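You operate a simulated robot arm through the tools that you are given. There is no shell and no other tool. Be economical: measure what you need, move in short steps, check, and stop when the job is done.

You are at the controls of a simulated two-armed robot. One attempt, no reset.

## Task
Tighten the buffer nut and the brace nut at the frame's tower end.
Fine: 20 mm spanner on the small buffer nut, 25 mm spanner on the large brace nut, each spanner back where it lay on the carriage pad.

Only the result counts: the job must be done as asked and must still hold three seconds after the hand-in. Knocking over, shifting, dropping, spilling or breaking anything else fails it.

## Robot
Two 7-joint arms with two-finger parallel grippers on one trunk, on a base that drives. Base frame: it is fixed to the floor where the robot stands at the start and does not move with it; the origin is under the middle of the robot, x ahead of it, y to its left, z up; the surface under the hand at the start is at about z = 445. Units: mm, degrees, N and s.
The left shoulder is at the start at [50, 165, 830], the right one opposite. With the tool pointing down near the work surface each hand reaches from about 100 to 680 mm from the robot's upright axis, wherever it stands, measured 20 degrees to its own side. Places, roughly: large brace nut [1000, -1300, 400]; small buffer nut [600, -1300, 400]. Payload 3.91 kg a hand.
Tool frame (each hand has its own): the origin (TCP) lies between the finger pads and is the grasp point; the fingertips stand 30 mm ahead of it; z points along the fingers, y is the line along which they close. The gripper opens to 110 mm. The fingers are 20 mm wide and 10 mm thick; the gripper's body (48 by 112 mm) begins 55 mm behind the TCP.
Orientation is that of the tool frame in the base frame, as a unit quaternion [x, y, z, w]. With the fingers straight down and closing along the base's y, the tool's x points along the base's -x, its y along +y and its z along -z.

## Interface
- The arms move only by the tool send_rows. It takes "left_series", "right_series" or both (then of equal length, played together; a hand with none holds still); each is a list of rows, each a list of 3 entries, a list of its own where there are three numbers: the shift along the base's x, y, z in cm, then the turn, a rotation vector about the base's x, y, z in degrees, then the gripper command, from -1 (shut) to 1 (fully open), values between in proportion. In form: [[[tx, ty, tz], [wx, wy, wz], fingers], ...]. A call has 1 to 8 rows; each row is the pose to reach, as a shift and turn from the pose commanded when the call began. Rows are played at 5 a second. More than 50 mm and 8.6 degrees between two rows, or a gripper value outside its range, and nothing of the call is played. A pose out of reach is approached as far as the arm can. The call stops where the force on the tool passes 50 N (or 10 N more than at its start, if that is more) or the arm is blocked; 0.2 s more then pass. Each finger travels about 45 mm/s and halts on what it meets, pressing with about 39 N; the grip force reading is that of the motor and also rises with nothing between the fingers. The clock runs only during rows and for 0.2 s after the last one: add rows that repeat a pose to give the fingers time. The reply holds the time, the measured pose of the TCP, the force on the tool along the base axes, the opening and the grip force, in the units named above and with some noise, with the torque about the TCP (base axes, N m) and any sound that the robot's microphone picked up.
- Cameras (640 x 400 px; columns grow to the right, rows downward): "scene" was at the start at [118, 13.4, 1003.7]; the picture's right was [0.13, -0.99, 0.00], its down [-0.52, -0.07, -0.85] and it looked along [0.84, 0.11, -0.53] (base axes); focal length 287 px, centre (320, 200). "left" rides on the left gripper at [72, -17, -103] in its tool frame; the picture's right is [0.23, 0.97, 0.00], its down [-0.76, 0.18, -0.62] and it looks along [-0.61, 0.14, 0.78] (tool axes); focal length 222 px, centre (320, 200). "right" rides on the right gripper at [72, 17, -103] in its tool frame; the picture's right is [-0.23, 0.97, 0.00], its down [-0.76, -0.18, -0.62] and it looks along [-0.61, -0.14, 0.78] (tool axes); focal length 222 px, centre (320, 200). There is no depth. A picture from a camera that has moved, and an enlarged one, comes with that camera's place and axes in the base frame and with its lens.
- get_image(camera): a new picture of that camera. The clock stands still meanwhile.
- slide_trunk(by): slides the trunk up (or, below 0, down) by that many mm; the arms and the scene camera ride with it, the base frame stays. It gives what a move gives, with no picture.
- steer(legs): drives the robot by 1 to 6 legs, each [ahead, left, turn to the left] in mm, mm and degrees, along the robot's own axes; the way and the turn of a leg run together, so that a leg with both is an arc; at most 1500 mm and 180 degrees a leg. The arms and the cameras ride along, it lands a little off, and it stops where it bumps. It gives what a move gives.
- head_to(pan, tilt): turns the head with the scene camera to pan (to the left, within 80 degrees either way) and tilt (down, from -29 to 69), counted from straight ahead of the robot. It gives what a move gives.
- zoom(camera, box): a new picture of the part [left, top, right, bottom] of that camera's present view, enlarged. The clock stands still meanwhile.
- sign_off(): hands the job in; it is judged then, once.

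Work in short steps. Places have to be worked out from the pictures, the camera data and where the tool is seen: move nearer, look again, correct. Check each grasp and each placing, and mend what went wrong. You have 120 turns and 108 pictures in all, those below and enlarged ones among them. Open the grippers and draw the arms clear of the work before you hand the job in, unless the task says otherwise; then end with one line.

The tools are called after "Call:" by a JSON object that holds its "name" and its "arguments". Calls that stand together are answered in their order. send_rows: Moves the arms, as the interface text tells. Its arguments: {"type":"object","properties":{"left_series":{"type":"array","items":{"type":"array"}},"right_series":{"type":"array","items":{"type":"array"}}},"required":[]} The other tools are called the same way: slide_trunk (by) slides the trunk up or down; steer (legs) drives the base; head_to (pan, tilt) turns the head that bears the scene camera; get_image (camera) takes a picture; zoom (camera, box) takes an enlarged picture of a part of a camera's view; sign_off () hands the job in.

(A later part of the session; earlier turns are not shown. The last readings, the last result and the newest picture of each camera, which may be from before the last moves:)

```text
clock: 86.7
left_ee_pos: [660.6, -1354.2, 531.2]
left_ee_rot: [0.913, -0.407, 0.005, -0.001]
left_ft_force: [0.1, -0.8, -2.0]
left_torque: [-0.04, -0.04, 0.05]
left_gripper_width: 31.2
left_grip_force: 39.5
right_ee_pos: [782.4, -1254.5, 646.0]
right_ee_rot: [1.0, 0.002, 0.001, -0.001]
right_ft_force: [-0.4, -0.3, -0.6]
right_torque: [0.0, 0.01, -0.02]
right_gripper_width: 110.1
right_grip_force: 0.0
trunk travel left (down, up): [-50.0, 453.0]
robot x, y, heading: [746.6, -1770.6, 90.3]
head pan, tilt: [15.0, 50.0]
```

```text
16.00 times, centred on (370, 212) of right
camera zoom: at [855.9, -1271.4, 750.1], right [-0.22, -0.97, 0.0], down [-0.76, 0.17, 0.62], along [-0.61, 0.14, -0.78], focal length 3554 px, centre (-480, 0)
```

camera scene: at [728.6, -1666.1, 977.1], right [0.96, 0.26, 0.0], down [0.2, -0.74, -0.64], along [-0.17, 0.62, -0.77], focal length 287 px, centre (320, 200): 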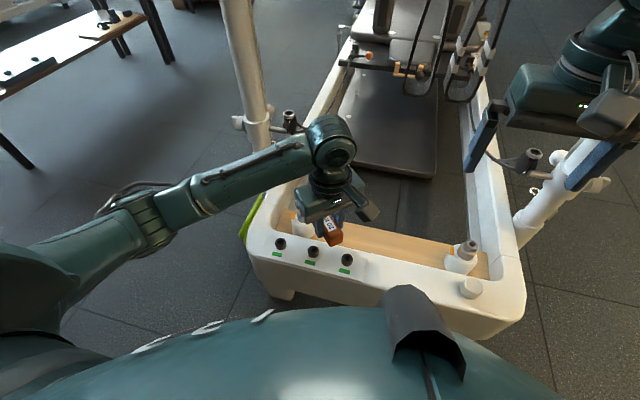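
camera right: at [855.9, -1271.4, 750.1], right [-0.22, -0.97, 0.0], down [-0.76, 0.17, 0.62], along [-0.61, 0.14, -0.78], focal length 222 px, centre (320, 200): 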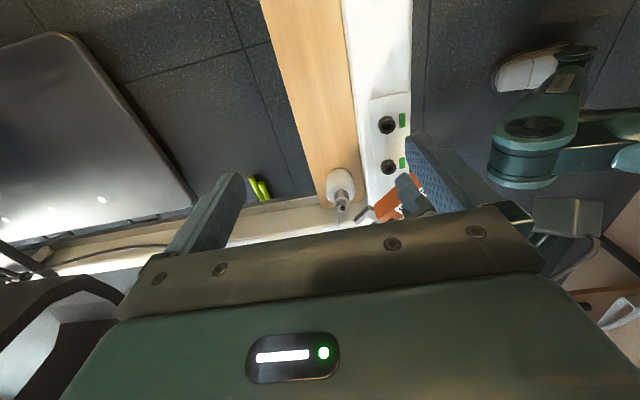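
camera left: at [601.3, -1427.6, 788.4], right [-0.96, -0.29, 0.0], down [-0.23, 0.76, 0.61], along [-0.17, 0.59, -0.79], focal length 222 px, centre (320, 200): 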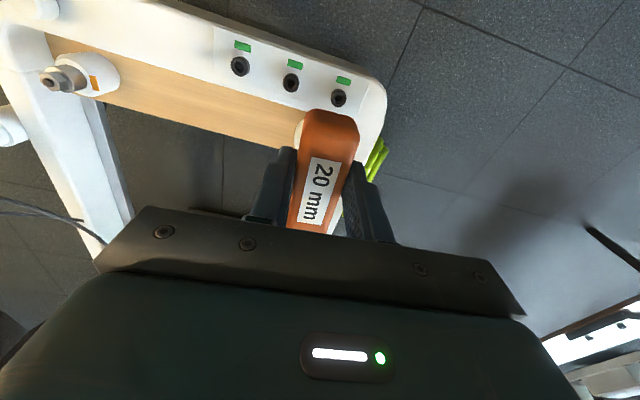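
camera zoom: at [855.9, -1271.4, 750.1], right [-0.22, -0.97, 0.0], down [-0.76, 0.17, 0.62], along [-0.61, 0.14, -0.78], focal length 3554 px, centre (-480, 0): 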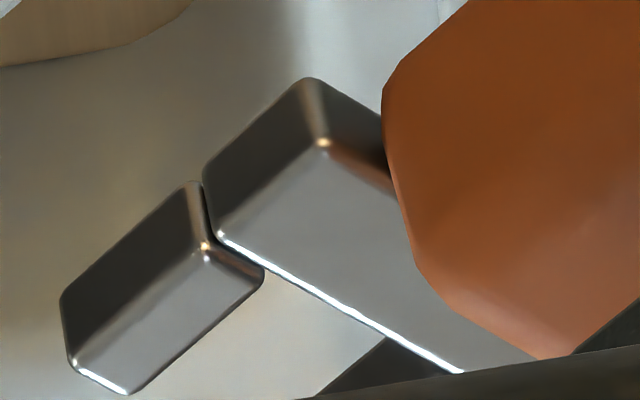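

The prong tops are 28 mm below the TCP. The slot runs 80–99 mm ahead, so a seated nut sits about 92 mm from the TCP. I lower to z≈446 with the tips about 8 mm short of the nut.

Call:
{"name": "send_rows", "arguments": {"left_series": [[[-0.5, 0.7, -3], [0, 0, 0], -1], [[-1.05, 1.46, -6], [0, 0, 0], -1], [[-1.05, 1.46, -8.4], [0, 0, 0], -1], [[-1.05, 1.46, -8.4], [0, 0, 0], -1]]}}

Call:
{"name": "zoom", "arguments": {"camera": "right", "box": [320, 180, 400, 230]}}

Call:
{"name": "zoom", "arguments": {"camera": "scene", "box": [270, 190, 350, 250]}}

```text
clock: 87.7
left_ee_pos: [647.6, -1339.7, 447.0]
left_ee_rot: [0.913, -0.407, 0.005, -0.001]
left_ft_force: [0.4, 0.2, -1.3]
left_torque: [-0.06, -0.05, -0.01]
left_gripper_width: 31.5
left_grip_force: 38.8
right_ee_pos: [783.3, -1254.9, 644.9]
right_ee_rot: [1.0, 0.001, 0.0, -0.001]
right_ft_force: [-0.3, 0.0, 0.3]
right_torque: [-0.01, 0.02, -0.04]
right_gripper_width: 110.0
right_grip_force: 0.1
trunk travel left (down, up): [-50.0, 453.0]
robot x, y, heading: [749.0, -1775.0, 90.2]
head pan, tilt: [15.0, 50.0]
```

```text
8.00 times, centred on (360, 205) of right
camera zoom: at [855.9, -1271.6, 750.0], right [-0.22, -0.97, 0.0], down [-0.76, 0.17, 0.62], along [-0.61, 0.14, -0.78], focal length 1777 px, centre (0, 160)
```

zoom: 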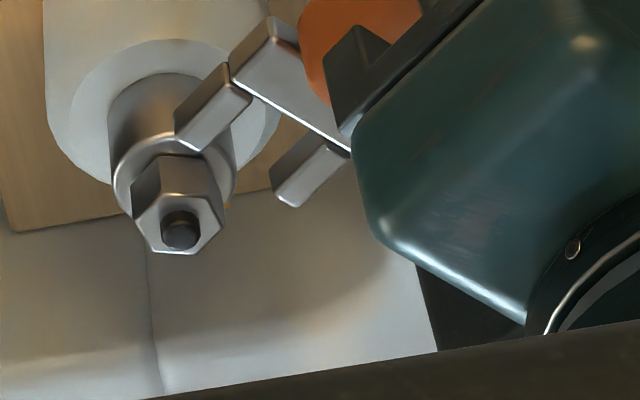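

```text
6.67 times, centred on (310, 220) of scene
camera zoom: at [728.6, -1666.0, 977.1], right [0.96, 0.26, 0.0], down [0.2, -0.74, -0.64], along [-0.17, 0.62, -0.77], focal length 1915 px, centre (387, 67)
```

zoom: 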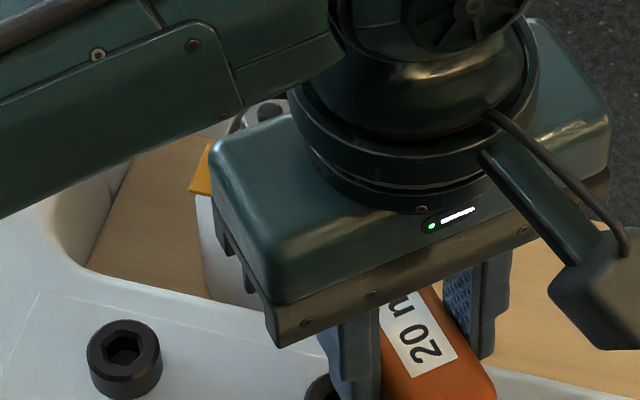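

Measured in one view, the jaw axis passes within about 1 mm of the nut centre and the flats match the 132° jaw. I push forward along the jaw axis in small steps.

Call:
{"name": "send_rows", "arguments": {"left_series": [[[-0.34, 0.37, 0], [0, 0, 0], -1], [[-0.67, 0.74, 0], [0, 0, 0], -1], [[-1.0, 1.11, 0], [0, 0, 0], -1], [[-1.34, 1.48, 0], [0, 0, 0], -1], [[-1.34, 1.48, 0], [0, 0, 0], -1]]}}

Call:
{"name": "zoom", "arguments": {"camera": "right", "box": [320, 180, 400, 230]}}

```text
clock: 88.9
left_ee_pos: [636.3, -1322.7, 449.0]
left_ee_rot: [0.914, -0.406, 0.006, 0.0]
left_ft_force: [-0.9, -0.7, -1.1]
left_torque: [-0.06, -0.02, 0.12]
left_gripper_width: 31.6
left_grip_force: 39.1
right_ee_pos: [783.3, -1254.8, 645.4]
right_ee_rot: [1.0, 0.001, 0.001, -0.001]
right_ft_force: [0.2, 0.5, -0.3]
right_torque: [0.0, 0.0, 0.02]
right_gripper_width: 110.0
right_grip_force: 0.2
trunk travel left (down, up): [-50.0, 453.0]
robot x, y, heading: [747.8, -1770.8, 90.6]
head pan, tilt: [15.0, 50.0]
```

```text
8.00 times, centred on (360, 205) of right
camera zoom: at [855.9, -1271.6, 750.0], right [-0.22, -0.97, 0.0], down [-0.76, 0.17, 0.62], along [-0.61, 0.14, -0.78], focal length 1777 px, centre (0, 160)
```

zoom: 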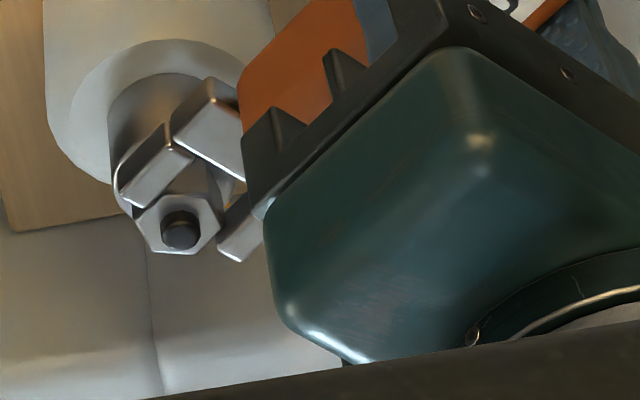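

The prongs straddle the nut with no force. I push the remaining ~8 mm until contact.

Call:
{"name": "send_rows", "arguments": {"left_series": [[[-0.2, 0.22, 0], [0, 0, 0], -1], [[-0.4, 0.44, 0], [0, 0, 0], -1], [[-0.54, 0.59, 0], [0, 0, 0], -1], [[-0.54, 0.59, 0], [0, 0, 0], -1]]}}

Call:
{"name": "zoom", "arguments": {"camera": "right", "box": [320, 180, 400, 230]}}

```text
clock: 89.9
left_ee_pos: [631.4, -1316.9, 450.6]
left_ee_rot: [0.914, -0.407, 0.005, -0.001]
left_ft_force: [-1.5, -4.7, -1.7]
left_torque: [-0.16, 0.09, 0.36]
left_gripper_width: 31.2
left_grip_force: 38.6
right_ee_pos: [783.4, -1254.2, 645.5]
right_ee_rot: [1.0, 0.002, 0.001, -0.001]
right_ft_force: [1.1, -0.2, 0.3]
right_torque: [-0.02, 0.02, -0.04]
right_gripper_width: 110.0
right_grip_force: 0.0
trunk travel left (down, up): [-50.0, 453.0]
robot x, y, heading: [749.6, -1771.8, 90.3]
head pan, tilt: [15.0, 50.0]
```

```text
8.00 times, centred on (360, 205) of right
camera zoom: at [855.9, -1271.7, 750.1], right [-0.22, -0.97, 0.0], down [-0.76, 0.17, 0.62], along [-0.61, 0.14, -0.78], focal length 1777 px, centre (0, 160)
```

zoom: 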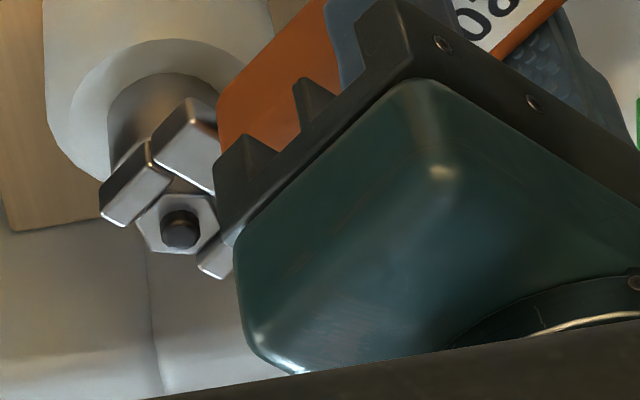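

There is light seating contact of about 5 N. I lower 2 mm and begin the clockwise sweep about the nut centre, 22° first, watching torque and sound.

Call:
{"name": "send_rows", "arguments": {"left_series": [[[0, 0, -0.25], [0, 0, 0], -1], [[-0.47, -0.38, -0.25], [0, 0, -3.75], -1], [[-0.94, -0.75, -0.25], [0, 0, -7.5], -1], [[-1.98, -1.36, -0.25], [0, 0, -15], -1], [[-3.08, -1.84, -0.25], [0, 0, -22.5], -1], [[-3.08, -1.84, -0.25], [0, 0, -22.5], -1]]}}

Call:
{"name": "zoom", "arguments": {"camera": "right", "box": [320, 180, 400, 230]}}

```text
clock: 91.3
left_ee_pos: [602.0, -1336.6, 446.7]
left_ee_rot: [0.817, -0.577, 0.005, 0.002]
left_ft_force: [-4.7, 2.3, -11.0]
left_torque: [-0.66, -0.08, 0.31]
left_gripper_width: 31.3
left_grip_force: 38.7
right_ee_pos: [783.3, -1254.2, 645.7]
right_ee_rot: [1.0, 0.002, 0.001, 0.001]
right_ft_force: [-0.1, -0.5, -0.1]
right_torque: [0.01, 0.0, -0.01]
right_gripper_width: 109.5
right_grip_force: 0.0
trunk travel left (down, up): [-50.0, 453.0]
robot x, y, heading: [749.9, -1771.5, 90.5]
head pan, tilt: [15.0, 50.0]
```

```text
8.00 times, centred on (360, 205) of right
camera zoom: at [855.8, -1271.2, 749.6], right [-0.22, -0.97, 0.0], down [-0.76, 0.18, 0.62], along [-0.61, 0.14, -0.78], focal length 1777 px, centre (0, 160)
```

zoom: 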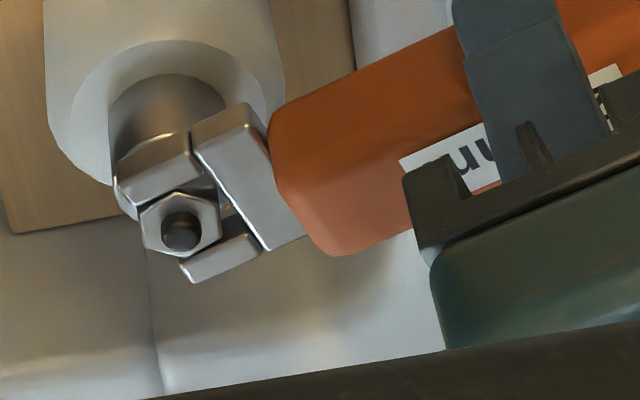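

The nut turns with the jaw at low torque. A slight downward pull suggests the nut is running down, so I continue to 60° while lowering a touch.

Call:
{"name": "send_rows", "arguments": {"left_series": [[[-1.16, -0.33, -0.1], [0, 0, -7.5], -1], [[-2.35, -0.5, -0.15], [0, 0, -15], -1], [[-3.55, -0.52, -0.2], [0, 0, -22.5], -1], [[-4.75, -0.38, -0.25], [0, 0, -30], -1], [[-5.92, -0.08, -0.3], [0, 0, -37.5], -1], [[-5.92, -0.08, -0.3], [0, 0, -37.5], -1]]}}

Call:
{"name": "zoom", "arguments": {"camera": "right", "box": [320, 180, 400, 230]}}

```text
clock: 92.7
left_ee_pos: [543.1, -1337.6, 446.0]
left_ee_rot: [-0.588, 0.809, -0.003, -0.001]
left_ft_force: [-8.4, -13.1, 14.3]
left_torque: [1.03, -0.13, 0.42]
left_gripper_width: 31.6
left_grip_force: 38.8
right_ee_pos: [782.4, -1255.0, 647.3]
right_ee_rot: [1.0, 0.003, 0.001, -0.002]
right_ft_force: [-0.2, 0.3, -0.1]
right_torque: [0.02, 0.02, 0.01]
right_gripper_width: 109.9
right_grip_force: 0.0
trunk travel left (down, up): [-50.0, 453.0]
robot x, y, heading: [748.9, -1776.8, 90.2]
head pan, tilt: [15.0, 50.0]
```

```text
8.00 times, centred on (360, 205) of right
camera zoom: at [855.9, -1272.4, 751.0], right [-0.22, -0.97, 0.0], down [-0.76, 0.17, 0.62], along [-0.61, 0.14, -0.78], focal length 1777 px, centre (0, 160)
```

zoom: 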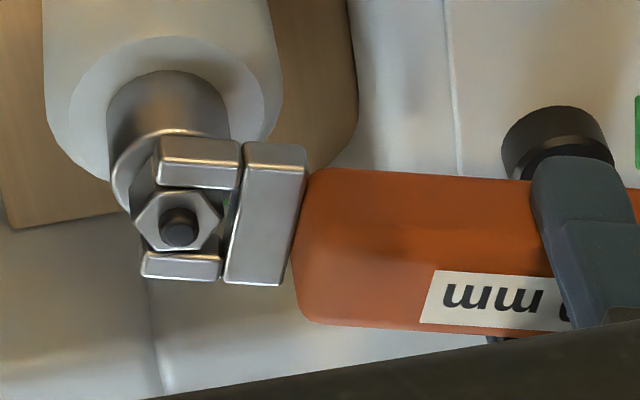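

The nut has turned 60° with no stiff end yet. I look from the scene camera at the indicator and the room to the left.

Call:
{"name": "zoom", "arguments": {"camera": "scene", "box": [230, 150, 390, 270]}}

```text
3.33 times, centred on (310, 210) of scene
camera zoom: at [728.7, -1667.3, 977.5], right [0.96, 0.26, 0.0], down [0.2, -0.74, -0.64], along [-0.17, 0.62, -0.77], focal length 958 px, centre (353, 167)
```

zoom: 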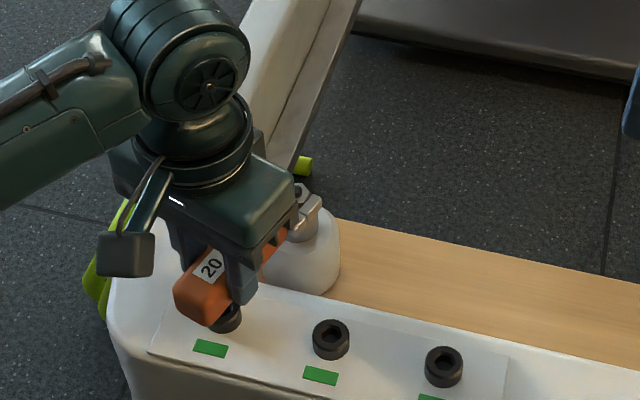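

There is room to go on. I continue clockwise another 45°, easing the height up 2 mm.

Call:
{"name": "send_rows", "arguments": {"left_series": [[[-1.11, 0.44, 0.2], [0, 0, -7.5], -1], [[-2.16, 1.03, 0.2], [0, 0, -15], -1], [[-3.13, 1.75, 0.2], [0, 0, -22.5], -1], [[-3.99, 2.59, 0.2], [0, 0, -30], -1], [[-4.74, 3.53, 0.2], [0, 0, -37.5], -1], [[-5.35, 4.57, 0.2], [0, 0, -45], -1], [[-5.35, 4.57, 0.2], [0, 0, -45], -1]]}}

Call:
{"name": "zoom", "arguments": {"camera": "right", "box": [320, 180, 400, 230]}}

```text
clock: 93.7
left_ee_pos: [516.1, -1321.1, 444.2]
left_ee_rot: [-0.363, 0.932, -0.017, 0.005]
left_ft_force: [12.5, -21.0, 9.2]
left_torque: [0.83, 0.29, 1.37]
left_gripper_width: 35.9
left_grip_force: 39.6
right_ee_pos: [784.9, -1256.1, 646.1]
right_ee_rot: [1.0, 0.001, 0.001, 0.0]
right_ft_force: [0.4, 0.1, 0.4]
right_torque: [-0.01, -0.01, -0.02]
right_gripper_width: 110.2
right_grip_force: 0.0
trunk travel left (down, up): [-50.0, 453.0]
robot x, y, heading: [752.8, -1772.7, 90.3]
head pan, tilt: [15.0, 50.0]
stopped in row 5 (left hand): the force on the tool passed its limit at 54 N (the readings are from after the stop); the commanded pose is now the measured one
```

```text
8.00 times, centred on (360, 205) of right
camera zoom: at [857.5, -1273.2, 750.7], right [-0.23, -0.97, 0.0], down [-0.76, 0.17, 0.62], along [-0.61, 0.14, -0.78], focal length 1777 px, centre (0, 160)
```

zoom: 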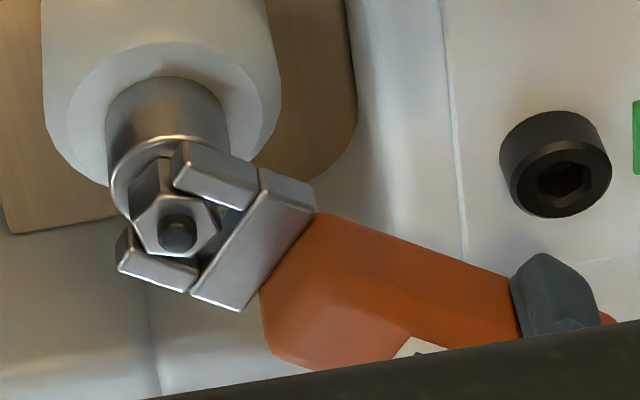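

The sweep stopped at 54 N after about 30° more. I zoom tightly to see whether the nut turned with the jaw or tightened.

Call:
{"name": "zoom", "arguments": {"camera": "right", "box": [330, 195, 362, 220]}}

Call:
{"name": "zoom", "arguments": {"camera": "scene", "box": [260, 170, 340, 230]}}

```text
16.00 times, centred on (346, 208) of right
camera zoom: at [857.5, -1273.2, 750.7], right [-0.23, -0.97, 0.0], down [-0.76, 0.17, 0.62], along [-0.61, 0.14, -0.78], focal length 3554 px, centre (-96, 80)
```

zoom: 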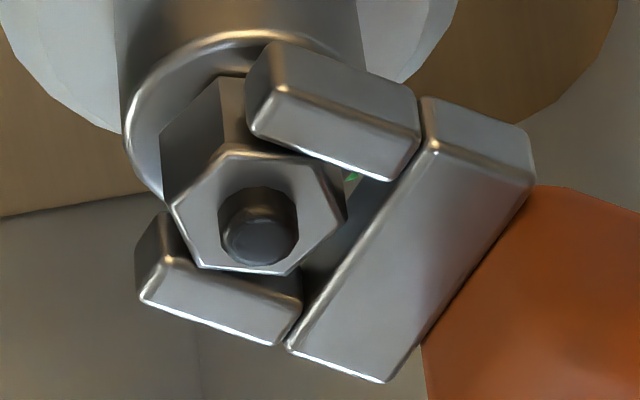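

```text
6.67 times, centred on (300, 200) of scene
camera zoom: at [730.0, -1667.9, 977.4], right [0.96, 0.26, 0.0], down [0.2, -0.74, -0.64], along [-0.17, 0.62, -0.77], focal length 1915 px, centre (453, 200)
```

zoom: 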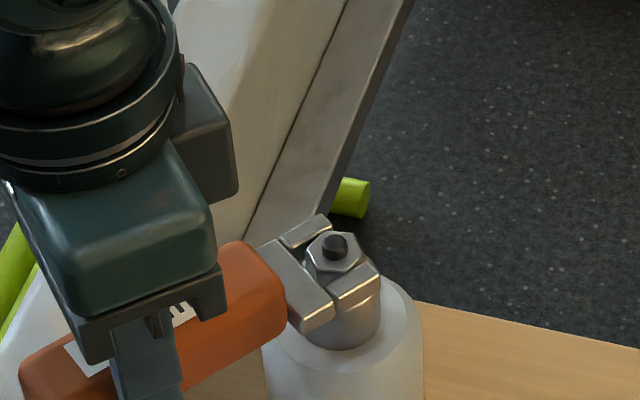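

The slot has about 2 mm play, and the green glimpse behind the jaw lines up with where the orange tab was, so the nut seems tight after 60°. I ease the jaw back within its play to line up with the flats, then check.

Call:
{"name": "send_rows", "arguments": {"left_series": [[[0.73, -0.49, 0], [0, 0, 5.7], -1], [[1.5, -0.91, 0], [0, 0, 11.4], -1], [[2.2, -1.2, 0], [0, 0, 16], -1], [[2.2, -1.2, 0], [0, 0, 16], -1]]}}

Call:
{"name": "zoom", "arguments": {"camera": "right", "box": [320, 180, 400, 230]}}

```text
clock: 94.7
left_ee_pos: [531.1, -1329.3, 444.8]
left_ee_rot: [-0.495, 0.869, -0.012, 0.0]
left_ft_force: [-20.1, -2.4, 3.5]
left_torque: [0.4, 0.62, 1.64]
left_gripper_width: 33.2
left_grip_force: 38.7
right_ee_pos: [783.0, -1255.1, 645.7]
right_ee_rot: [1.0, 0.0, 0.0, 0.0]
right_ft_force: [0.6, -0.6, 0.5]
right_torque: [0.02, 0.0, -0.01]
right_gripper_width: 110.4
right_grip_force: 0.0
trunk travel left (down, up): [-50.0, 453.0]
robot x, y, heading: [745.5, -1771.0, 90.2]
head pan, tilt: [15.0, 50.0]
```

```text
8.00 times, centred on (360, 205) of right
camera zoom: at [856.2, -1272.2, 750.3], right [-0.22, -0.97, 0.0], down [-0.76, 0.17, 0.62], along [-0.61, 0.14, -0.78], focal length 1777 px, centre (0, 160)
```

zoom: 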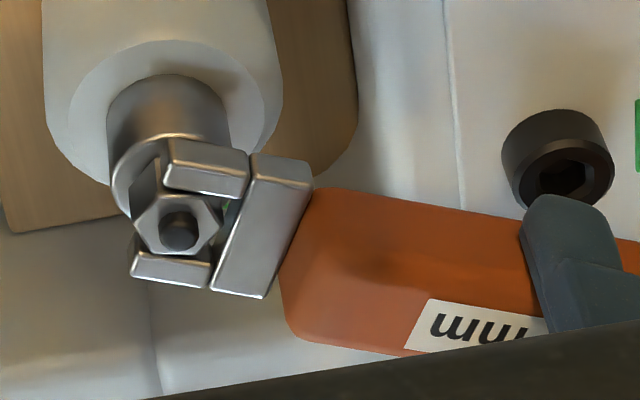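

Green shows behind the slot again. I relieve the side load a little and withdraw the jaw along its axis.

Call:
{"name": "send_rows", "arguments": {"left_series": [[[-0.5, 0, 0], [0, 0, 0], -1], [[-0.7, -0.5, 0], [0, 0, 0], -1], [[-0.9, -1.0, 0], [0, 0, 0], -1], [[-1.3, -2.0, 0], [0, 0, 0], -1], [[-1.7, -3.0, 0], [0, 0, 0], -1], [[-1.9, -3.6, 0], [0, 0, 0], -1]]}}

Call:
{"name": "zoom", "arguments": {"camera": "right", "box": [320, 180, 400, 230]}}

```text
clock: 96.1
left_ee_pos: [516.0, -1367.5, 444.1]
left_ee_rot: [-0.491, 0.871, -0.015, 0.004]
left_ft_force: [-0.2, 0.5, -2.0]
left_torque: [-0.01, 0.03, 0.0]
left_gripper_width: 33.0
left_grip_force: 38.7
right_ee_pos: [783.4, -1255.8, 646.2]
right_ee_rot: [1.0, 0.0, 0.001, -0.002]
right_ft_force: [-0.4, 0.1, -0.7]
right_torque: [0.01, -0.02, -0.03]
right_gripper_width: 110.1
right_grip_force: 0.1
trunk travel left (down, up): [-50.0, 453.0]
robot x, y, heading: [747.0, -1773.8, 90.0]
head pan, tilt: [15.0, 50.0]
```

```text
8.00 times, centred on (360, 205) of right
camera zoom: at [856.8, -1272.2, 750.1], right [-0.23, -0.97, 0.0], down [-0.76, 0.18, 0.62], along [-0.61, 0.14, -0.78], focal length 1777 px, centre (0, 160)
```

zoom: 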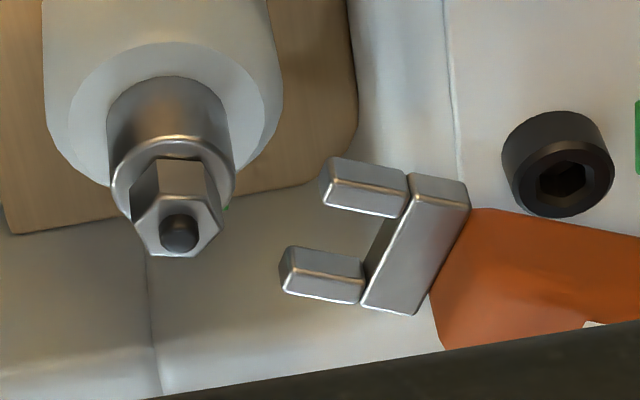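

It is free of the nut. I lift the spanner clear and look at the tab from the scene camera.

Call:
{"name": "send_rows", "arguments": {"left_series": [[[0, -1, 4], [0, 0, 0], -1], [[0, -2, 8], [0, 0, 0], -1], [[0, -3, 12], [0, 0, 5], -1], [[0, -4, 16], [0, 0, 10], -1], [[0, -4, 20], [0, 0, 16], -1], [[0, -4, 24], [0, 0, 24], -1]]}}

Call:
{"name": "zoom", "arguments": {"camera": "scene", "box": [270, 190, 350, 250]}}

Call:
{"name": "get_image", "arguments": {"camera": "left"}}

```text
clock: 97.5
left_ee_pos: [515.0, -1404.5, 684.0]
left_ee_rot: [-0.661, 0.75, -0.013, 0.006]
left_ft_force: [0.0, -0.8, -2.7]
left_torque: [-0.01, -0.01, -0.02]
left_gripper_width: 32.8
left_grip_force: 39.3
right_ee_pos: [783.6, -1254.5, 644.6]
right_ee_rot: [1.0, 0.001, 0.001, -0.001]
right_ft_force: [0.5, 0.7, -0.9]
right_torque: [-0.02, 0.01, 0.02]
right_gripper_width: 110.1
right_grip_force: 0.0
trunk travel left (down, up): [-50.0, 453.0]
robot x, y, heading: [747.9, -1774.6, 90.2]
head pan, tilt: [15.0, 50.0]
```

```text
6.67 times, centred on (310, 220) of scene
camera zoom: at [729.2, -1666.5, 977.0], right [0.96, 0.26, 0.0], down [0.2, -0.74, -0.64], along [-0.17, 0.62, -0.77], focal length 1915 px, centre (387, 67)
```

zoom: 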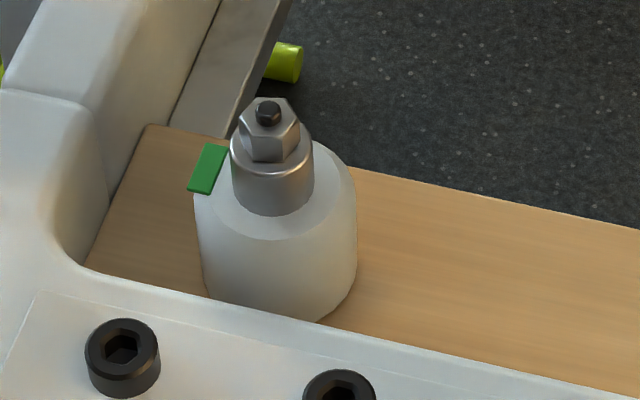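

```text
62 pictures are left
camera left: at [521.5, -1475.9, 788.9], right [-0.99, -0.1, -0.02], down [-0.1, 0.79, 0.61], along [-0.04, 0.61, -0.79], focal length 222 px, centre (320, 200)
```

left: 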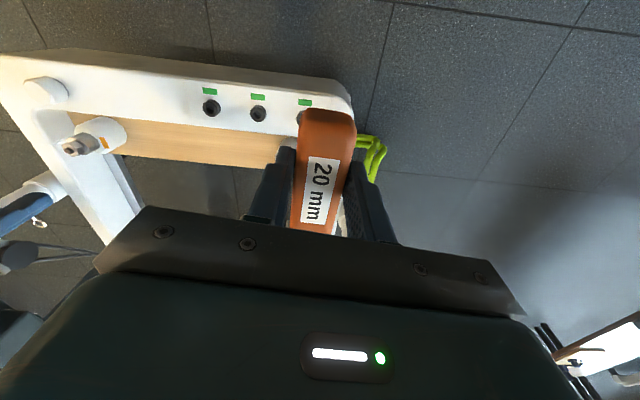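

The tab is green, so the buffer nut is tight. Next I retract the right hand and drive round the tower end to the far side of the pad for the 25 mm.

Call:
{"name": "send_rows", "arguments": {"right_series": [[[0, -3.5, 3.5], [0, 0, 0], 1], [[0, -7, 7], [0, 0, 0], 1], [[0, -10, 10], [0, 0, 0], 1], [[0, -12, 12], [0, 0, 0], 1]]}}

Call:
{"name": "steer", "arguments": {"legs": [[0, -600, 0]]}}

Call:
{"name": "head_to", "arguments": {"pan": -50, "tilt": 30}}

Call:
{"name": "get_image", "arguments": {"camera": "scene"}}

```text
clock: 98.5
left_ee_pos: [514.7, -1404.3, 682.7]
left_ee_rot: [-0.662, 0.75, -0.013, 0.007]
left_ft_force: [0.2, -0.3, -1.8]
left_torque: [-0.05, 0.0, 0.03]
left_gripper_width: 32.3
left_grip_force: 38.5
right_ee_pos: [785.2, -1377.1, 766.3]
right_ee_rot: [1.0, 0.001, 0.002, -0.001]
right_ft_force: [0.3, 0.0, -1.5]
right_torque: [0.02, 0.01, -0.02]
right_gripper_width: 110.3
right_grip_force: 0.1
trunk travel left (down, up): [-50.0, 453.0]
robot x, y, heading: [750.9, -1771.4, 90.3]
head pan, tilt: [15.0, 50.0]
```

```text
clock: 104.2
left_ee_pos: [1114.0, -1401.3, 683.2]
left_ee_rot: [-0.658, 0.753, -0.013, 0.006]
left_ft_force: [-0.2, 1.2, -1.6]
left_torque: [0.01, 0.0, 0.0]
left_gripper_width: 31.3
left_grip_force: 38.8
right_ee_pos: [1383.3, -1376.6, 765.0]
right_ee_rot: [1.0, -0.002, 0.001, -0.001]
right_ft_force: [0.0, 0.5, -0.2]
right_torque: [0.0, 0.0, 0.0]
right_gripper_width: 110.0
right_grip_force: 0.2
trunk travel left (down, up): [-50.0, 453.0]
robot x, y, heading: [1347.5, -1771.1, 89.9]
head pan, tilt: [15.0, 50.0]
```

```text
clock: 105.6
left_ee_pos: [1114.4, -1403.7, 683.7]
left_ee_rot: [-0.658, 0.753, -0.012, 0.007]
left_ft_force: [0.7, 0.7, -2.6]
left_torque: [-0.05, 0.03, -0.02]
left_gripper_width: 31.4
left_grip_force: 39.5
right_ee_pos: [1384.3, -1375.8, 765.4]
right_ee_rot: [1.0, -0.003, 0.001, 0.0]
right_ft_force: [-0.1, -0.4, -0.1]
right_torque: [0.01, -0.02, -0.03]
right_gripper_width: 110.0
right_grip_force: 0.1
trunk travel left (down, up): [-50.0, 453.0]
robot x, y, heading: [1347.2, -1768.6, 89.6]
head pan, tilt: [-50.0, 30.0]
```

```text
61 pictures are left
camera scene: at [1415.3, -1682.6, 1006.6], right [0.64, -0.77, 0.0], down [-0.38, -0.32, -0.87], along [0.66, 0.56, -0.5], focal length 287 px, centre (320, 200)
```

scene: 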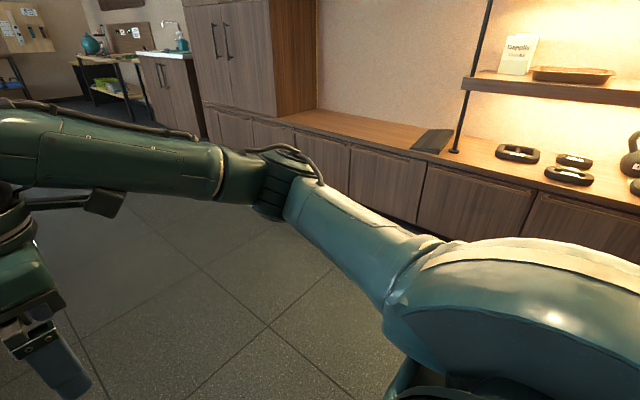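

The floor ahead is clear and the handle has realigned in the grip. I carry on to the far side and turn to face the pad.

Call:
{"name": "steer", "arguments": {"legs": [[350, -400, 0], [1330, 0, 0], [0, 0, 90]]}}

Call:
{"name": "head_to", "arguments": {"pan": 0, "tilt": 40}}

Call:
{"name": "get_image", "arguments": {"camera": "scene"}}

```text
clock: 119.6
left_ee_pos: [1395.4, -328.0, 683.4]
left_ee_rot: [0.997, -0.081, 0.005, -0.014]
left_ft_force: [0.3, 0.6, -1.8]
left_torque: [0.02, -0.03, 0.01]
left_gripper_width: 31.5
left_grip_force: 39.2
right_ee_pos: [1378.3, -56.2, 766.0]
right_ee_rot: [0.719, 0.695, -0.001, -0.001]
right_ft_force: [0.5, 0.0, 0.0]
right_torque: [0.02, 0.02, 0.02]
right_gripper_width: 110.0
right_grip_force: 0.1
trunk travel left (down, up): [-50.0, 453.0]
robot x, y, heading: [1772.4, -106.4, 178.3]
head pan, tilt: [-50.0, 30.0]
```

```text
clock: 120.8
left_ee_pos: [1396.3, -327.3, 682.9]
left_ee_rot: [0.997, -0.081, 0.005, -0.014]
left_ft_force: [0.8, 0.0, -1.7]
left_torque: [0.0, -0.05, -0.01]
left_gripper_width: 31.2
left_grip_force: 38.9
right_ee_pos: [1377.5, -57.1, 766.3]
right_ee_rot: [0.719, 0.695, 0.0, -0.001]
right_ft_force: [-0.1, 0.2, 0.1]
right_torque: [0.01, 0.0, -0.03]
right_gripper_width: 109.8
right_grip_force: 0.0
trunk travel left (down, up): [-50.0, 453.0]
robot x, y, heading: [1772.7, -103.1, 178.0]
head pan, tilt: [0.0, 40.0]
```

```text
60 pictures are left
camera scene: at [1657.3, -101.9, 991.3], right [0.03, 1.0, 0.0], down [0.64, -0.02, -0.77], along [-0.77, 0.03, -0.64], focal length 287 px, centre (320, 200)
```

scene: 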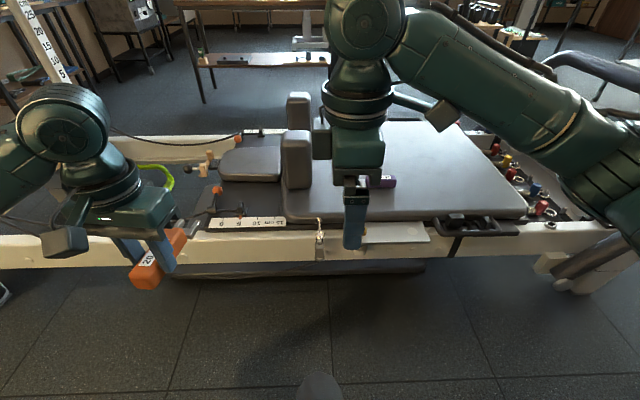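

The purple spanner is ahead, partly hidden by the right hand. I advance 250 mm, then move the right hand over it.

Call:
{"name": "steer", "arguments": {"legs": [[250, 0, 1.8]]}}

Call:
{"name": "head_to", "arguments": {"pan": -15, "tilt": 45}}

Call:
{"name": "get_image", "arguments": {"camera": "right"}}

Call:
{"name": "get_image", "arguments": {"camera": "scene"}}

```text
clock: 122.6
left_ee_pos: [1160.2, -336.2, 683.3]
left_ee_rot: [0.998, -0.066, 0.004, -0.015]
left_ft_force: [0.2, 0.2, -2.4]
left_torque: [-0.01, -0.04, 0.03]
left_gripper_width: 31.5
left_grip_force: 38.3
right_ee_pos: [1133.1, -66.2, 764.9]
right_ee_rot: [0.708, 0.706, 0.001, -0.002]
right_ft_force: [-0.8, 0.6, 0.5]
right_torque: [0.02, 0.0, 0.03]
right_gripper_width: 110.0
right_grip_force: 0.0
trunk travel left (down, up): [-50.0, 453.0]
robot x, y, heading: [1528.1, -103.3, 180.1]
head pan, tilt: [0.0, 40.0]
```

```text
clock: 123.4
left_ee_pos: [1158.7, -335.7, 683.1]
left_ee_rot: [0.998, -0.066, 0.005, -0.014]
left_ft_force: [0.3, -0.2, -1.3]
left_torque: [-0.01, -0.03, -0.01]
left_gripper_width: 31.4
left_grip_force: 38.9
right_ee_pos: [1133.3, -65.7, 766.2]
right_ee_rot: [0.708, 0.706, 0.0, -0.002]
right_ft_force: [0.5, 0.5, 0.2]
right_torque: [0.03, -0.02, -0.02]
right_gripper_width: 110.1
right_grip_force: 0.1
trunk travel left (down, up): [-50.0, 453.0]
robot x, y, heading: [1527.4, -104.7, 180.0]
head pan, tilt: [-15.0, 45.0]
```

```text
59 pictures are left
camera right: at [1150.1, 5.9, 870.0], right [0.97, -0.23, 0.0], down [-0.18, -0.76, 0.62], along [-0.14, -0.6, -0.78], focal length 222 px, centre (320, 200)
```

right: 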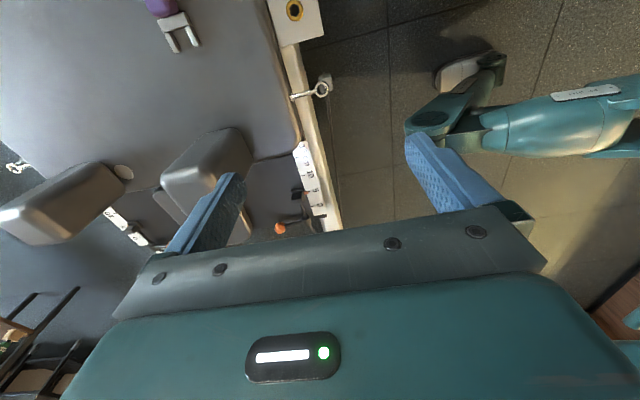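

```text
58 pictures are left
camera scene: at [1419.7, -80.6, 984.0], right [0.26, 0.97, 0.0], down [0.68, -0.18, -0.71], along [-0.68, 0.18, -0.71], focal length 287 px, centre (320, 200)
```

scene: 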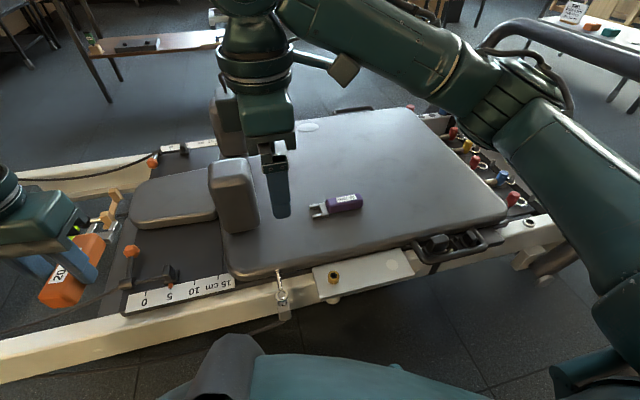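

The purple handle lies along y at x≈949, centred near y=105, with the jaw toward -y. I move the right hand above it.

Call:
{"name": "send_rows", "arguments": {"right_series": [[[-2.3, 2.4, -1], [0, 0, 0], 0.2], [[-4.6, 4.8, -2], [0, 0, 0], 0.2], [[-6.9, 7.2, -3], [0, 0, 0], 0.2], [[-9.2, 9.6, -5], [0, 0, 0], 0.2], [[-11.5, 12, -8], [0, 0, 0], 0.2], [[-13.8, 14.4, -11], [0, 0, 0], 0.2], [[-16.1, 16.8, -14], [0, 0, 0], 0.2], [[-18.5, 18.8, -17], [0, 0, 0], 0.2]]}}

Call:
{"name": "get_image", "arguments": {"camera": "right"}}

```text
clock: 125.2
left_ee_pos: [1159.8, -336.3, 683.0]
left_ee_rot: [0.998, -0.065, 0.004, -0.014]
left_ft_force: [1.2, 0.4, -1.7]
left_torque: [-0.02, 0.0, 0.01]
left_gripper_width: 31.5
left_grip_force: 38.9
right_ee_pos: [949.3, 124.2, 594.9]
right_ee_rot: [0.708, 0.706, 0.0, -0.002]
right_ft_force: [-0.2, -0.7, -0.2]
right_torque: [-0.04, 0.01, 0.04]
right_gripper_width: 66.2
right_grip_force: 0.1
trunk travel left (down, up): [-50.0, 453.0]
robot x, y, heading: [1527.8, -102.3, 180.0]
head pan, tilt: [-15.0, 45.0]
```

```text
57 pictures are left
camera right: at [966.4, 195.4, 698.6], right [0.97, -0.23, 0.0], down [-0.18, -0.76, 0.62], along [-0.14, -0.6, -0.78], focal length 222 px, centre (320, 200)
```

right: 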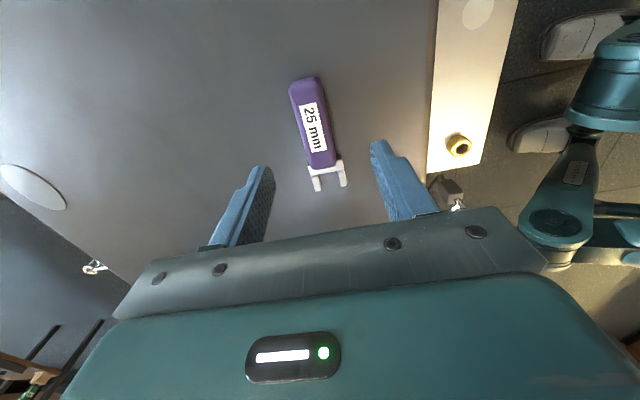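

A closer look gives x≈941, with the jaw swung about 2° toward -x. I line up and descend to z≈517.

Call:
{"name": "send_rows", "arguments": {"right_series": [[[-0.7, 0, -3], [0, 0, -2], 0.1], [[-0.7, 0, -6], [0, 0, -2], 0.1], [[-0.7, 0, -7.8], [0, 0, -2], 0.1], [[-0.7, 0, -7.8], [0, 0, -2], 0.1]]}}

Call:
{"name": "get_image", "arguments": {"camera": "right"}}

Call:
{"name": "zoom", "arguments": {"camera": "scene", "box": [260, 150, 420, 270]}}

```text
clock: 126.2
left_ee_pos: [1159.6, -335.9, 682.3]
left_ee_rot: [0.998, -0.065, 0.005, -0.014]
left_ft_force: [0.4, 0.2, -1.7]
left_torque: [-0.03, -0.03, 0.02]
left_gripper_width: 31.4
left_grip_force: 39.2
right_ee_pos: [942.8, 121.9, 515.9]
right_ee_rot: [0.72, 0.694, 0.0, -0.001]
right_ft_force: [0.0, -0.2, -0.6]
right_torque: [-0.01, 0.02, 0.01]
right_gripper_width: 60.6
right_grip_force: 0.2
trunk travel left (down, up): [-50.0, 453.0]
robot x, y, heading: [1526.7, -104.8, 180.2]
head pan, tilt: [-15.0, 45.0]
```

```text
56 pictures are left
camera right: at [962.9, 193.3, 620.2], right [0.96, -0.26, 0.0], down [-0.21, -0.76, 0.62], along [-0.17, -0.6, -0.78], focal length 222 px, centre (320, 200)
```

right: 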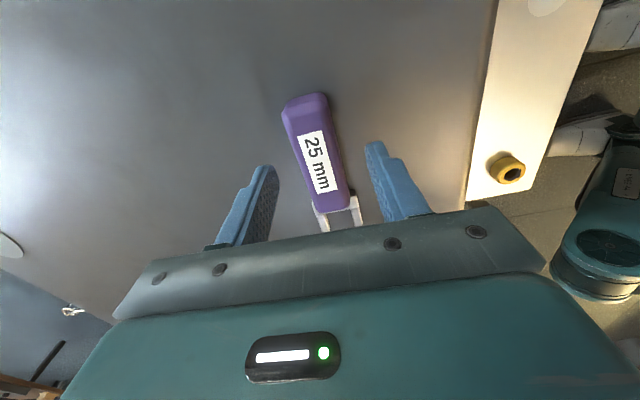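

```text
3.33 times, centred on (340, 210) of scene
camera zoom: at [1419.7, -80.6, 984.0], right [0.26, 0.97, 0.0], down [0.68, -0.18, -0.71], along [-0.68, 0.18, -0.71], focal length 958 px, centre (253, 167)
```

zoom: 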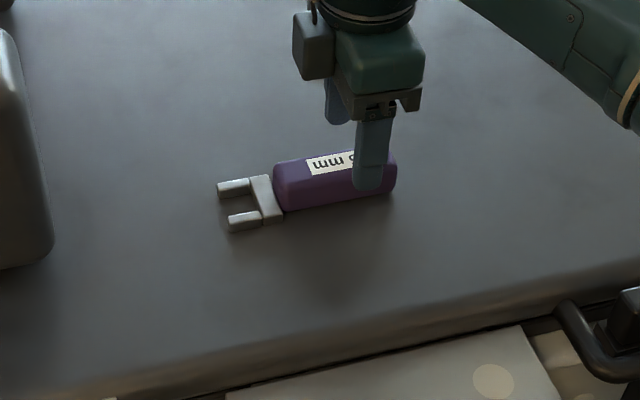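

The handle is centred between the fingers. I descend to z≈481, take back 1° of yaw, and close.

Call:
{"name": "send_rows", "arguments": {"right_series": [[[0, 0, -1.8], [0, 0, 1], 0.1], [[0, 0, -3.4], [0, 0, 1], 0.1], [[0, 0, -3.5], [0, 0, 1], 0.1], [[0, 0, -3.5], [0, 0, 1], -1], [[0, 0, -3.5], [0, 0, 1], -1], [[0, 0, -3.5], [0, 0, 1], -1], [[0, 0, -3.5], [0, 0, 1], -1]]}}

Call:
{"name": "get_image", "arguments": {"camera": "right"}}

```text
clock: 127.8
left_ee_pos: [1159.6, -335.2, 682.6]
left_ee_rot: [0.998, -0.065, 0.005, -0.014]
left_ft_force: [-0.3, 0.4, -1.2]
left_torque: [0.0, -0.08, 0.0]
left_gripper_width: 31.3
left_grip_force: 38.9
right_ee_pos: [940.3, 121.4, 481.3]
right_ee_rot: [0.713, 0.701, 0.0, 0.0]
right_ft_force: [-1.4, -0.3, -0.4]
right_torque: [0.02, 0.02, 0.05]
right_gripper_width: 31.4
right_grip_force: 39.3
trunk travel left (down, up): [-50.0, 453.0]
robot x, y, heading: [1526.8, -105.9, 180.0]
head pan, tilt: [-15.0, 45.0]
```

```text
54 pictures are left
camera right: at [959.9, 193.9, 587.4], right [0.97, -0.25, 0.0], down [-0.19, -0.76, 0.62], along [-0.15, -0.6, -0.78], focal length 222 px, centre (320, 200)
```

right: 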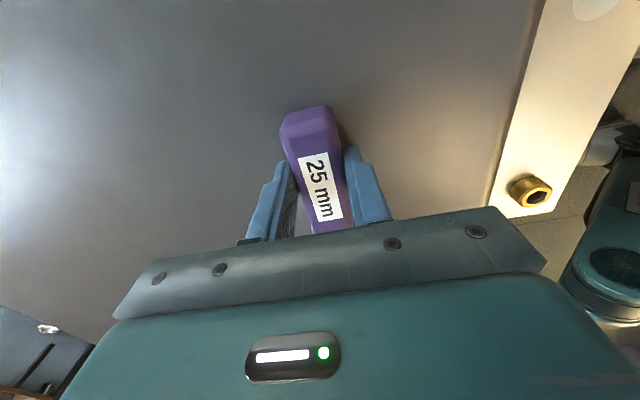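

Gripped at (940.3,121.4,481), width 31.4. I lift and draw the hand back toward the robot.

Call:
{"name": "send_rows", "arguments": {"right_series": [[[0, 0, 4], [0, 0, 0], -1], [[0, 0, 8], [0, 0, 0], -1], [[0, 0, 12], [0, 0, 0], -1], [[3.5, -1, 16], [0, 0, 0], -1], [[7, -2.5, 18], [0, 0, 0], -1], [[10.5, -4, 20], [0, 0, 0], -1], [[14, -5.5, 20], [0, 0, 0], -1], [[17.5, -7, 20], [0, 0, 0], -1]]}}

Call:
{"name": "get_image", "arguments": {"camera": "scene"}}

```text
refused: row 4 steps farther than a row can; nothing moved
```

```text
53 pictures are left
camera scene: at [1419.7, -80.6, 984.0], right [0.26, 0.97, 0.0], down [0.68, -0.18, -0.71], along [-0.68, 0.18, -0.71], focal length 287 px, centre (320, 200)
```

scene: 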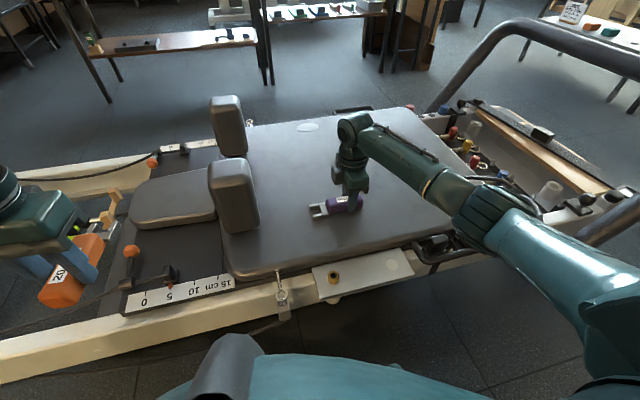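

That step was too long, so I resend with smaller ones.

Call:
{"name": "send_rows", "arguments": {"right_series": [[[0, 0, 4], [0, 0, 0], -1], [[0, 0, 8], [0, 0, 0], -1], [[0, 0, 12], [0, 0, 0], -1], [[2, -1, 15], [0, 0, 0], -1], [[5, -2.5, 18], [0, 0, 0], -1], [[9, -4, 19], [0, 0, 0], -1], [[13, -5.5, 20], [0, 0, 0], -1], [[17, -7, 20], [0, 0, 0], -1]]}}

Call:
{"name": "steer", "arguments": {"legs": [[-250, 0, 0], [0, 0, -90]]}}

```text
clock: 129.6
left_ee_pos: [1158.7, -335.8, 683.1]
left_ee_rot: [0.998, -0.065, 0.005, -0.013]
left_ft_force: [0.2, -0.5, -1.4]
left_torque: [-0.05, -0.05, 0.02]
left_gripper_width: 31.4
left_grip_force: 38.8
right_ee_pos: [1108.1, 53.1, 686.2]
right_ee_rot: [0.714, 0.7, 0.001, -0.001]
right_ft_force: [0.4, 0.6, -3.2]
right_torque: [0.03, -0.02, 0.02]
right_gripper_width: 31.6
right_grip_force: 39.5
trunk travel left (down, up): [-50.0, 453.0]
robot x, y, heading: [1526.8, -106.2, 179.8]
head pan, tilt: [-15.0, 45.0]
```

```text
clock: 135.2
left_ee_pos: [1544.0, 267.0, 683.1]
left_ee_rot: [-0.657, 0.754, -0.012, 0.007]
left_ft_force: [0.0, 0.2, -2.6]
left_torque: [-0.03, 0.0, 0.02]
left_gripper_width: 31.3
left_grip_force: 39.2
right_ee_pos: [1932.5, 316.5, 686.2]
right_ee_rot: [1.0, -0.014, 0.0, -0.001]
right_ft_force: [-0.5, 0.3, -3.0]
right_torque: [0.0, -0.08, 0.01]
right_gripper_width: 31.6
right_grip_force: 38.6
trunk travel left (down, up): [-50.0, 453.0]
robot x, y, heading: [1774.8, -103.3, 89.8]
head pan, tilt: [-15.0, 45.0]
```

Both spanners are held. I retrace the route back to the tower end.

Call:
{"name": "steer", "arguments": {"legs": [[-1320, 0, 0], [-340, 400, 0], [0, 560, 0]]}}

Call:
{"name": "head_to", "arguments": {"pan": 0, "tilt": 50}}

Call:
{"name": "get_image", "arguments": {"camera": "scene"}}

```text
clock: 150.6
left_ee_pos: [565.4, -1385.2, 683.2]
left_ee_rot: [-0.648, 0.761, -0.013, 0.006]
left_ft_force: [-0.4, -0.6, -2.4]
left_torque: [-0.05, 0.02, -0.01]
left_gripper_width: 31.5
left_grip_force: 39.1
right_ee_pos: [955.1, -1345.0, 686.7]
right_ee_rot: [1.0, -0.025, 0.002, -0.001]
right_ft_force: [-0.3, -0.1, -1.9]
right_torque: [-0.02, -0.04, -0.02]
right_gripper_width: 31.4
right_grip_force: 39.4
trunk travel left (down, up): [-50.0, 453.0]
robot x, y, heading: [789.8, -1762.0, 88.2]
head pan, tilt: [-15.0, 45.0]
```

```text
clock: 151.4
left_ee_pos: [566.1, -1385.3, 682.4]
left_ee_rot: [-0.648, 0.761, -0.014, 0.006]
left_ft_force: [0.5, -0.1, -1.7]
left_torque: [-0.05, 0.04, 0.05]
left_gripper_width: 31.5
left_grip_force: 38.9
right_ee_pos: [956.1, -1346.4, 685.9]
right_ee_rot: [1.0, -0.025, 0.001, -0.002]
right_ft_force: [-0.4, 0.7, -1.7]
right_torque: [0.0, -0.07, 0.02]
right_gripper_width: 31.4
right_grip_force: 38.7
trunk travel left (down, up): [-50.0, 453.0]
robot x, y, heading: [787.6, -1762.3, 88.5]
head pan, tilt: [0.0, 50.0]
```

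```text
52 pictures are left
camera scene: at [791.0, -1652.8, 977.1], right [1.0, -0.03, 0.0], down [-0.02, -0.77, -0.64], along [0.02, 0.64, -0.77], focal length 287 px, centre (320, 200)
```

scene: 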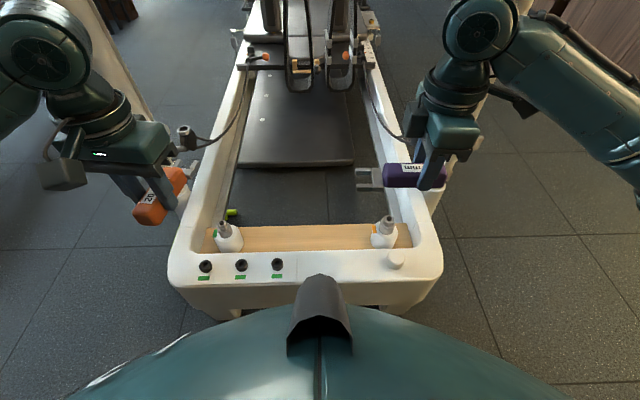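

The scene camera sees the large nut well. I zoom tightly to get its centre and flats.

Call:
{"name": "zoom", "arguments": {"camera": "scene", "box": [372, 208, 404, 228]}}

```text
16.00 times, centred on (388, 218) of scene
camera zoom: at [791.0, -1652.8, 977.1], right [1.0, -0.03, 0.0], down [-0.02, -0.77, -0.64], along [0.02, 0.64, -0.77], focal length 4596 px, centre (-768, -88)
```

zoom: 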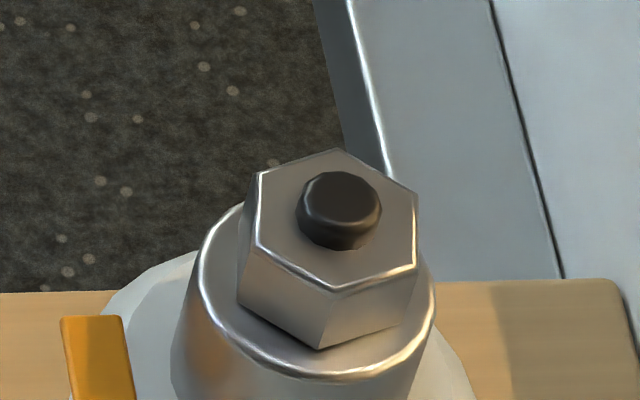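

The large nut centre is (968,-1254), with flats at 17.6°, 77.6° and 137.6°. A tall cap about 100 mm on the robot's side of it would block the handle, so I start with the handle at +17.6° (over the far rail) and sweep clockwise to about -50°. I move to the pre-position up high.

Call:
{"name": "send_rows", "arguments": {"right_series": [[[1.6, 1.6, -1], [0, 0, 3], -1], [[3.2, 3.2, -2], [0, 0, 6], -1], [[4.8, 4.8, -3], [0, 0, 9], -1], [[6.4, 6.4, -4], [0, 0, 12], -1], [[8, 8, -5], [0, 0, 15], -1], [[9.6, 9.6, -7], [0, 0, 18], -1], [[11.2, 11.2, -9], [0, 0, 20.5], -1], [[12.7, 12.8, -12], [0, 0, 20.5], -1]]}}

Call:
{"name": "get_image", "arguments": {"camera": "scene"}}

Call:
{"name": "zoom", "arguments": {"camera": "scene", "box": [360, 170, 440, 230]}}

```text
clock: 153.2
left_ee_pos: [565.4, -1386.7, 683.5]
left_ee_rot: [-0.648, 0.761, -0.012, 0.007]
left_ft_force: [0.4, -0.1, -1.5]
left_torque: [-0.02, -0.01, 0.03]
left_gripper_width: 31.3
left_grip_force: 38.9
right_ee_pos: [1082.7, -1217.8, 564.8]
right_ee_rot: [0.988, 0.156, 0.001, 0.0]
right_ft_force: [-1.2, 1.1, -1.8]
right_torque: [-0.01, -0.05, 0.01]
right_gripper_width: 31.3
right_grip_force: 39.0
trunk travel left (down, up): [-50.0, 453.0]
robot x, y, heading: [789.3, -1758.2, 88.6]
head pan, tilt: [0.0, 50.0]
```

```text
50 pictures are left
camera scene: at [791.0, -1652.8, 977.1], right [1.0, -0.03, 0.0], down [-0.02, -0.77, -0.64], along [0.02, 0.64, -0.77], focal length 287 px, centre (320, 200)
```

scene: 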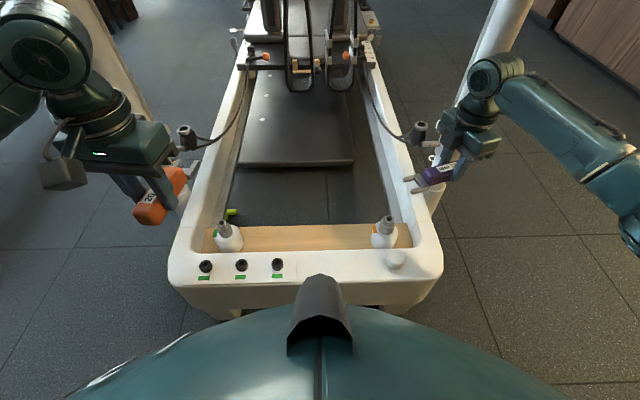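

```text
6.67 times, centred on (400, 200) of scene
camera zoom: at [791.0, -1652.8, 977.1], right [1.0, -0.03, 0.0], down [-0.02, -0.77, -0.64], along [0.02, 0.64, -0.77], focal length 1915 px, centre (-213, 200)
```

zoom: 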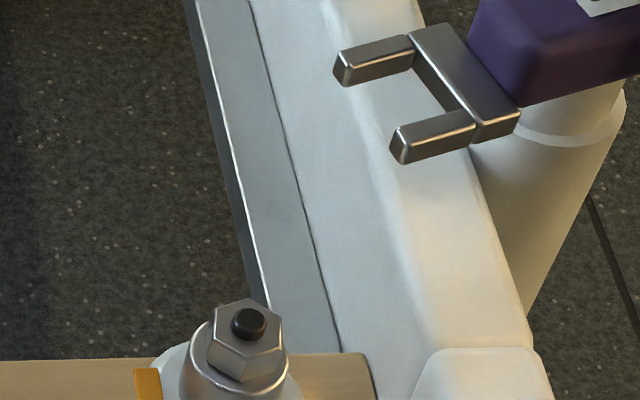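

I get a clear view: the jaw axis passes within 2 mm of the nut and the slot is about 27 mm wide. I lower to z≈465, backing off 6 mm, and check clearance over the rail.

Call:
{"name": "send_rows", "arguments": {"right_series": [[[0.5, 0.3, -3], [0, 0, 0], -1], [[0.5, 0.3, -6], [0, 0, 0], -1], [[0.5, 0.3, -8.5], [0, 0, 0], -1], [[0.5, 0.3, -10], [0, 0, 0], -1], [[0.5, 0.3, -10], [0, 0, 0], -1]]}}

Call:
{"name": "zoom", "arguments": {"camera": "scene", "box": [360, 185, 456, 245]}}

```text
clock: 154.4
left_ee_pos: [566.2, -1384.4, 683.2]
left_ee_rot: [-0.648, 0.762, -0.013, 0.005]
left_ft_force: [0.2, -0.9, -1.4]
left_torque: [-0.02, 0.03, 0.0]
left_gripper_width: 31.5
left_grip_force: 39.1
right_ee_pos: [1089.3, -1214.2, 465.5]
right_ee_rot: [0.988, 0.154, 0.001, -0.001]
right_ft_force: [-0.5, -0.5, -1.4]
right_torque: [0.01, -0.01, 0.0]
right_gripper_width: 31.5
right_grip_force: 38.8
trunk travel left (down, up): [-50.0, 453.0]
robot x, y, heading: [786.1, -1759.6, 88.4]
head pan, tilt: [0.0, 50.0]
```

```text
6.67 times, centred on (408, 215) of scene
camera zoom: at [791.0, -1652.8, 977.1], right [1.0, -0.03, 0.0], down [-0.02, -0.77, -0.64], along [0.02, 0.64, -0.77], focal length 1915 px, centre (-267, 100)
```

zoom: 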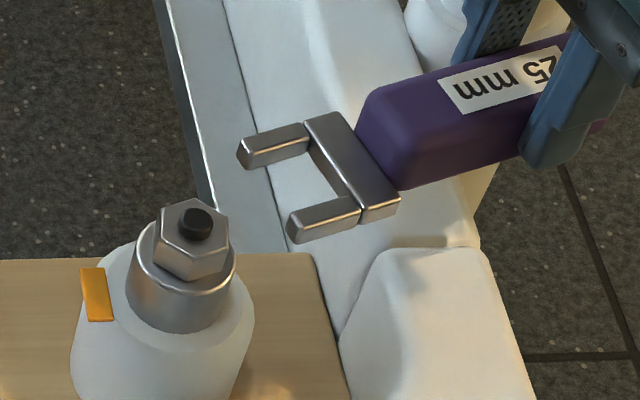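

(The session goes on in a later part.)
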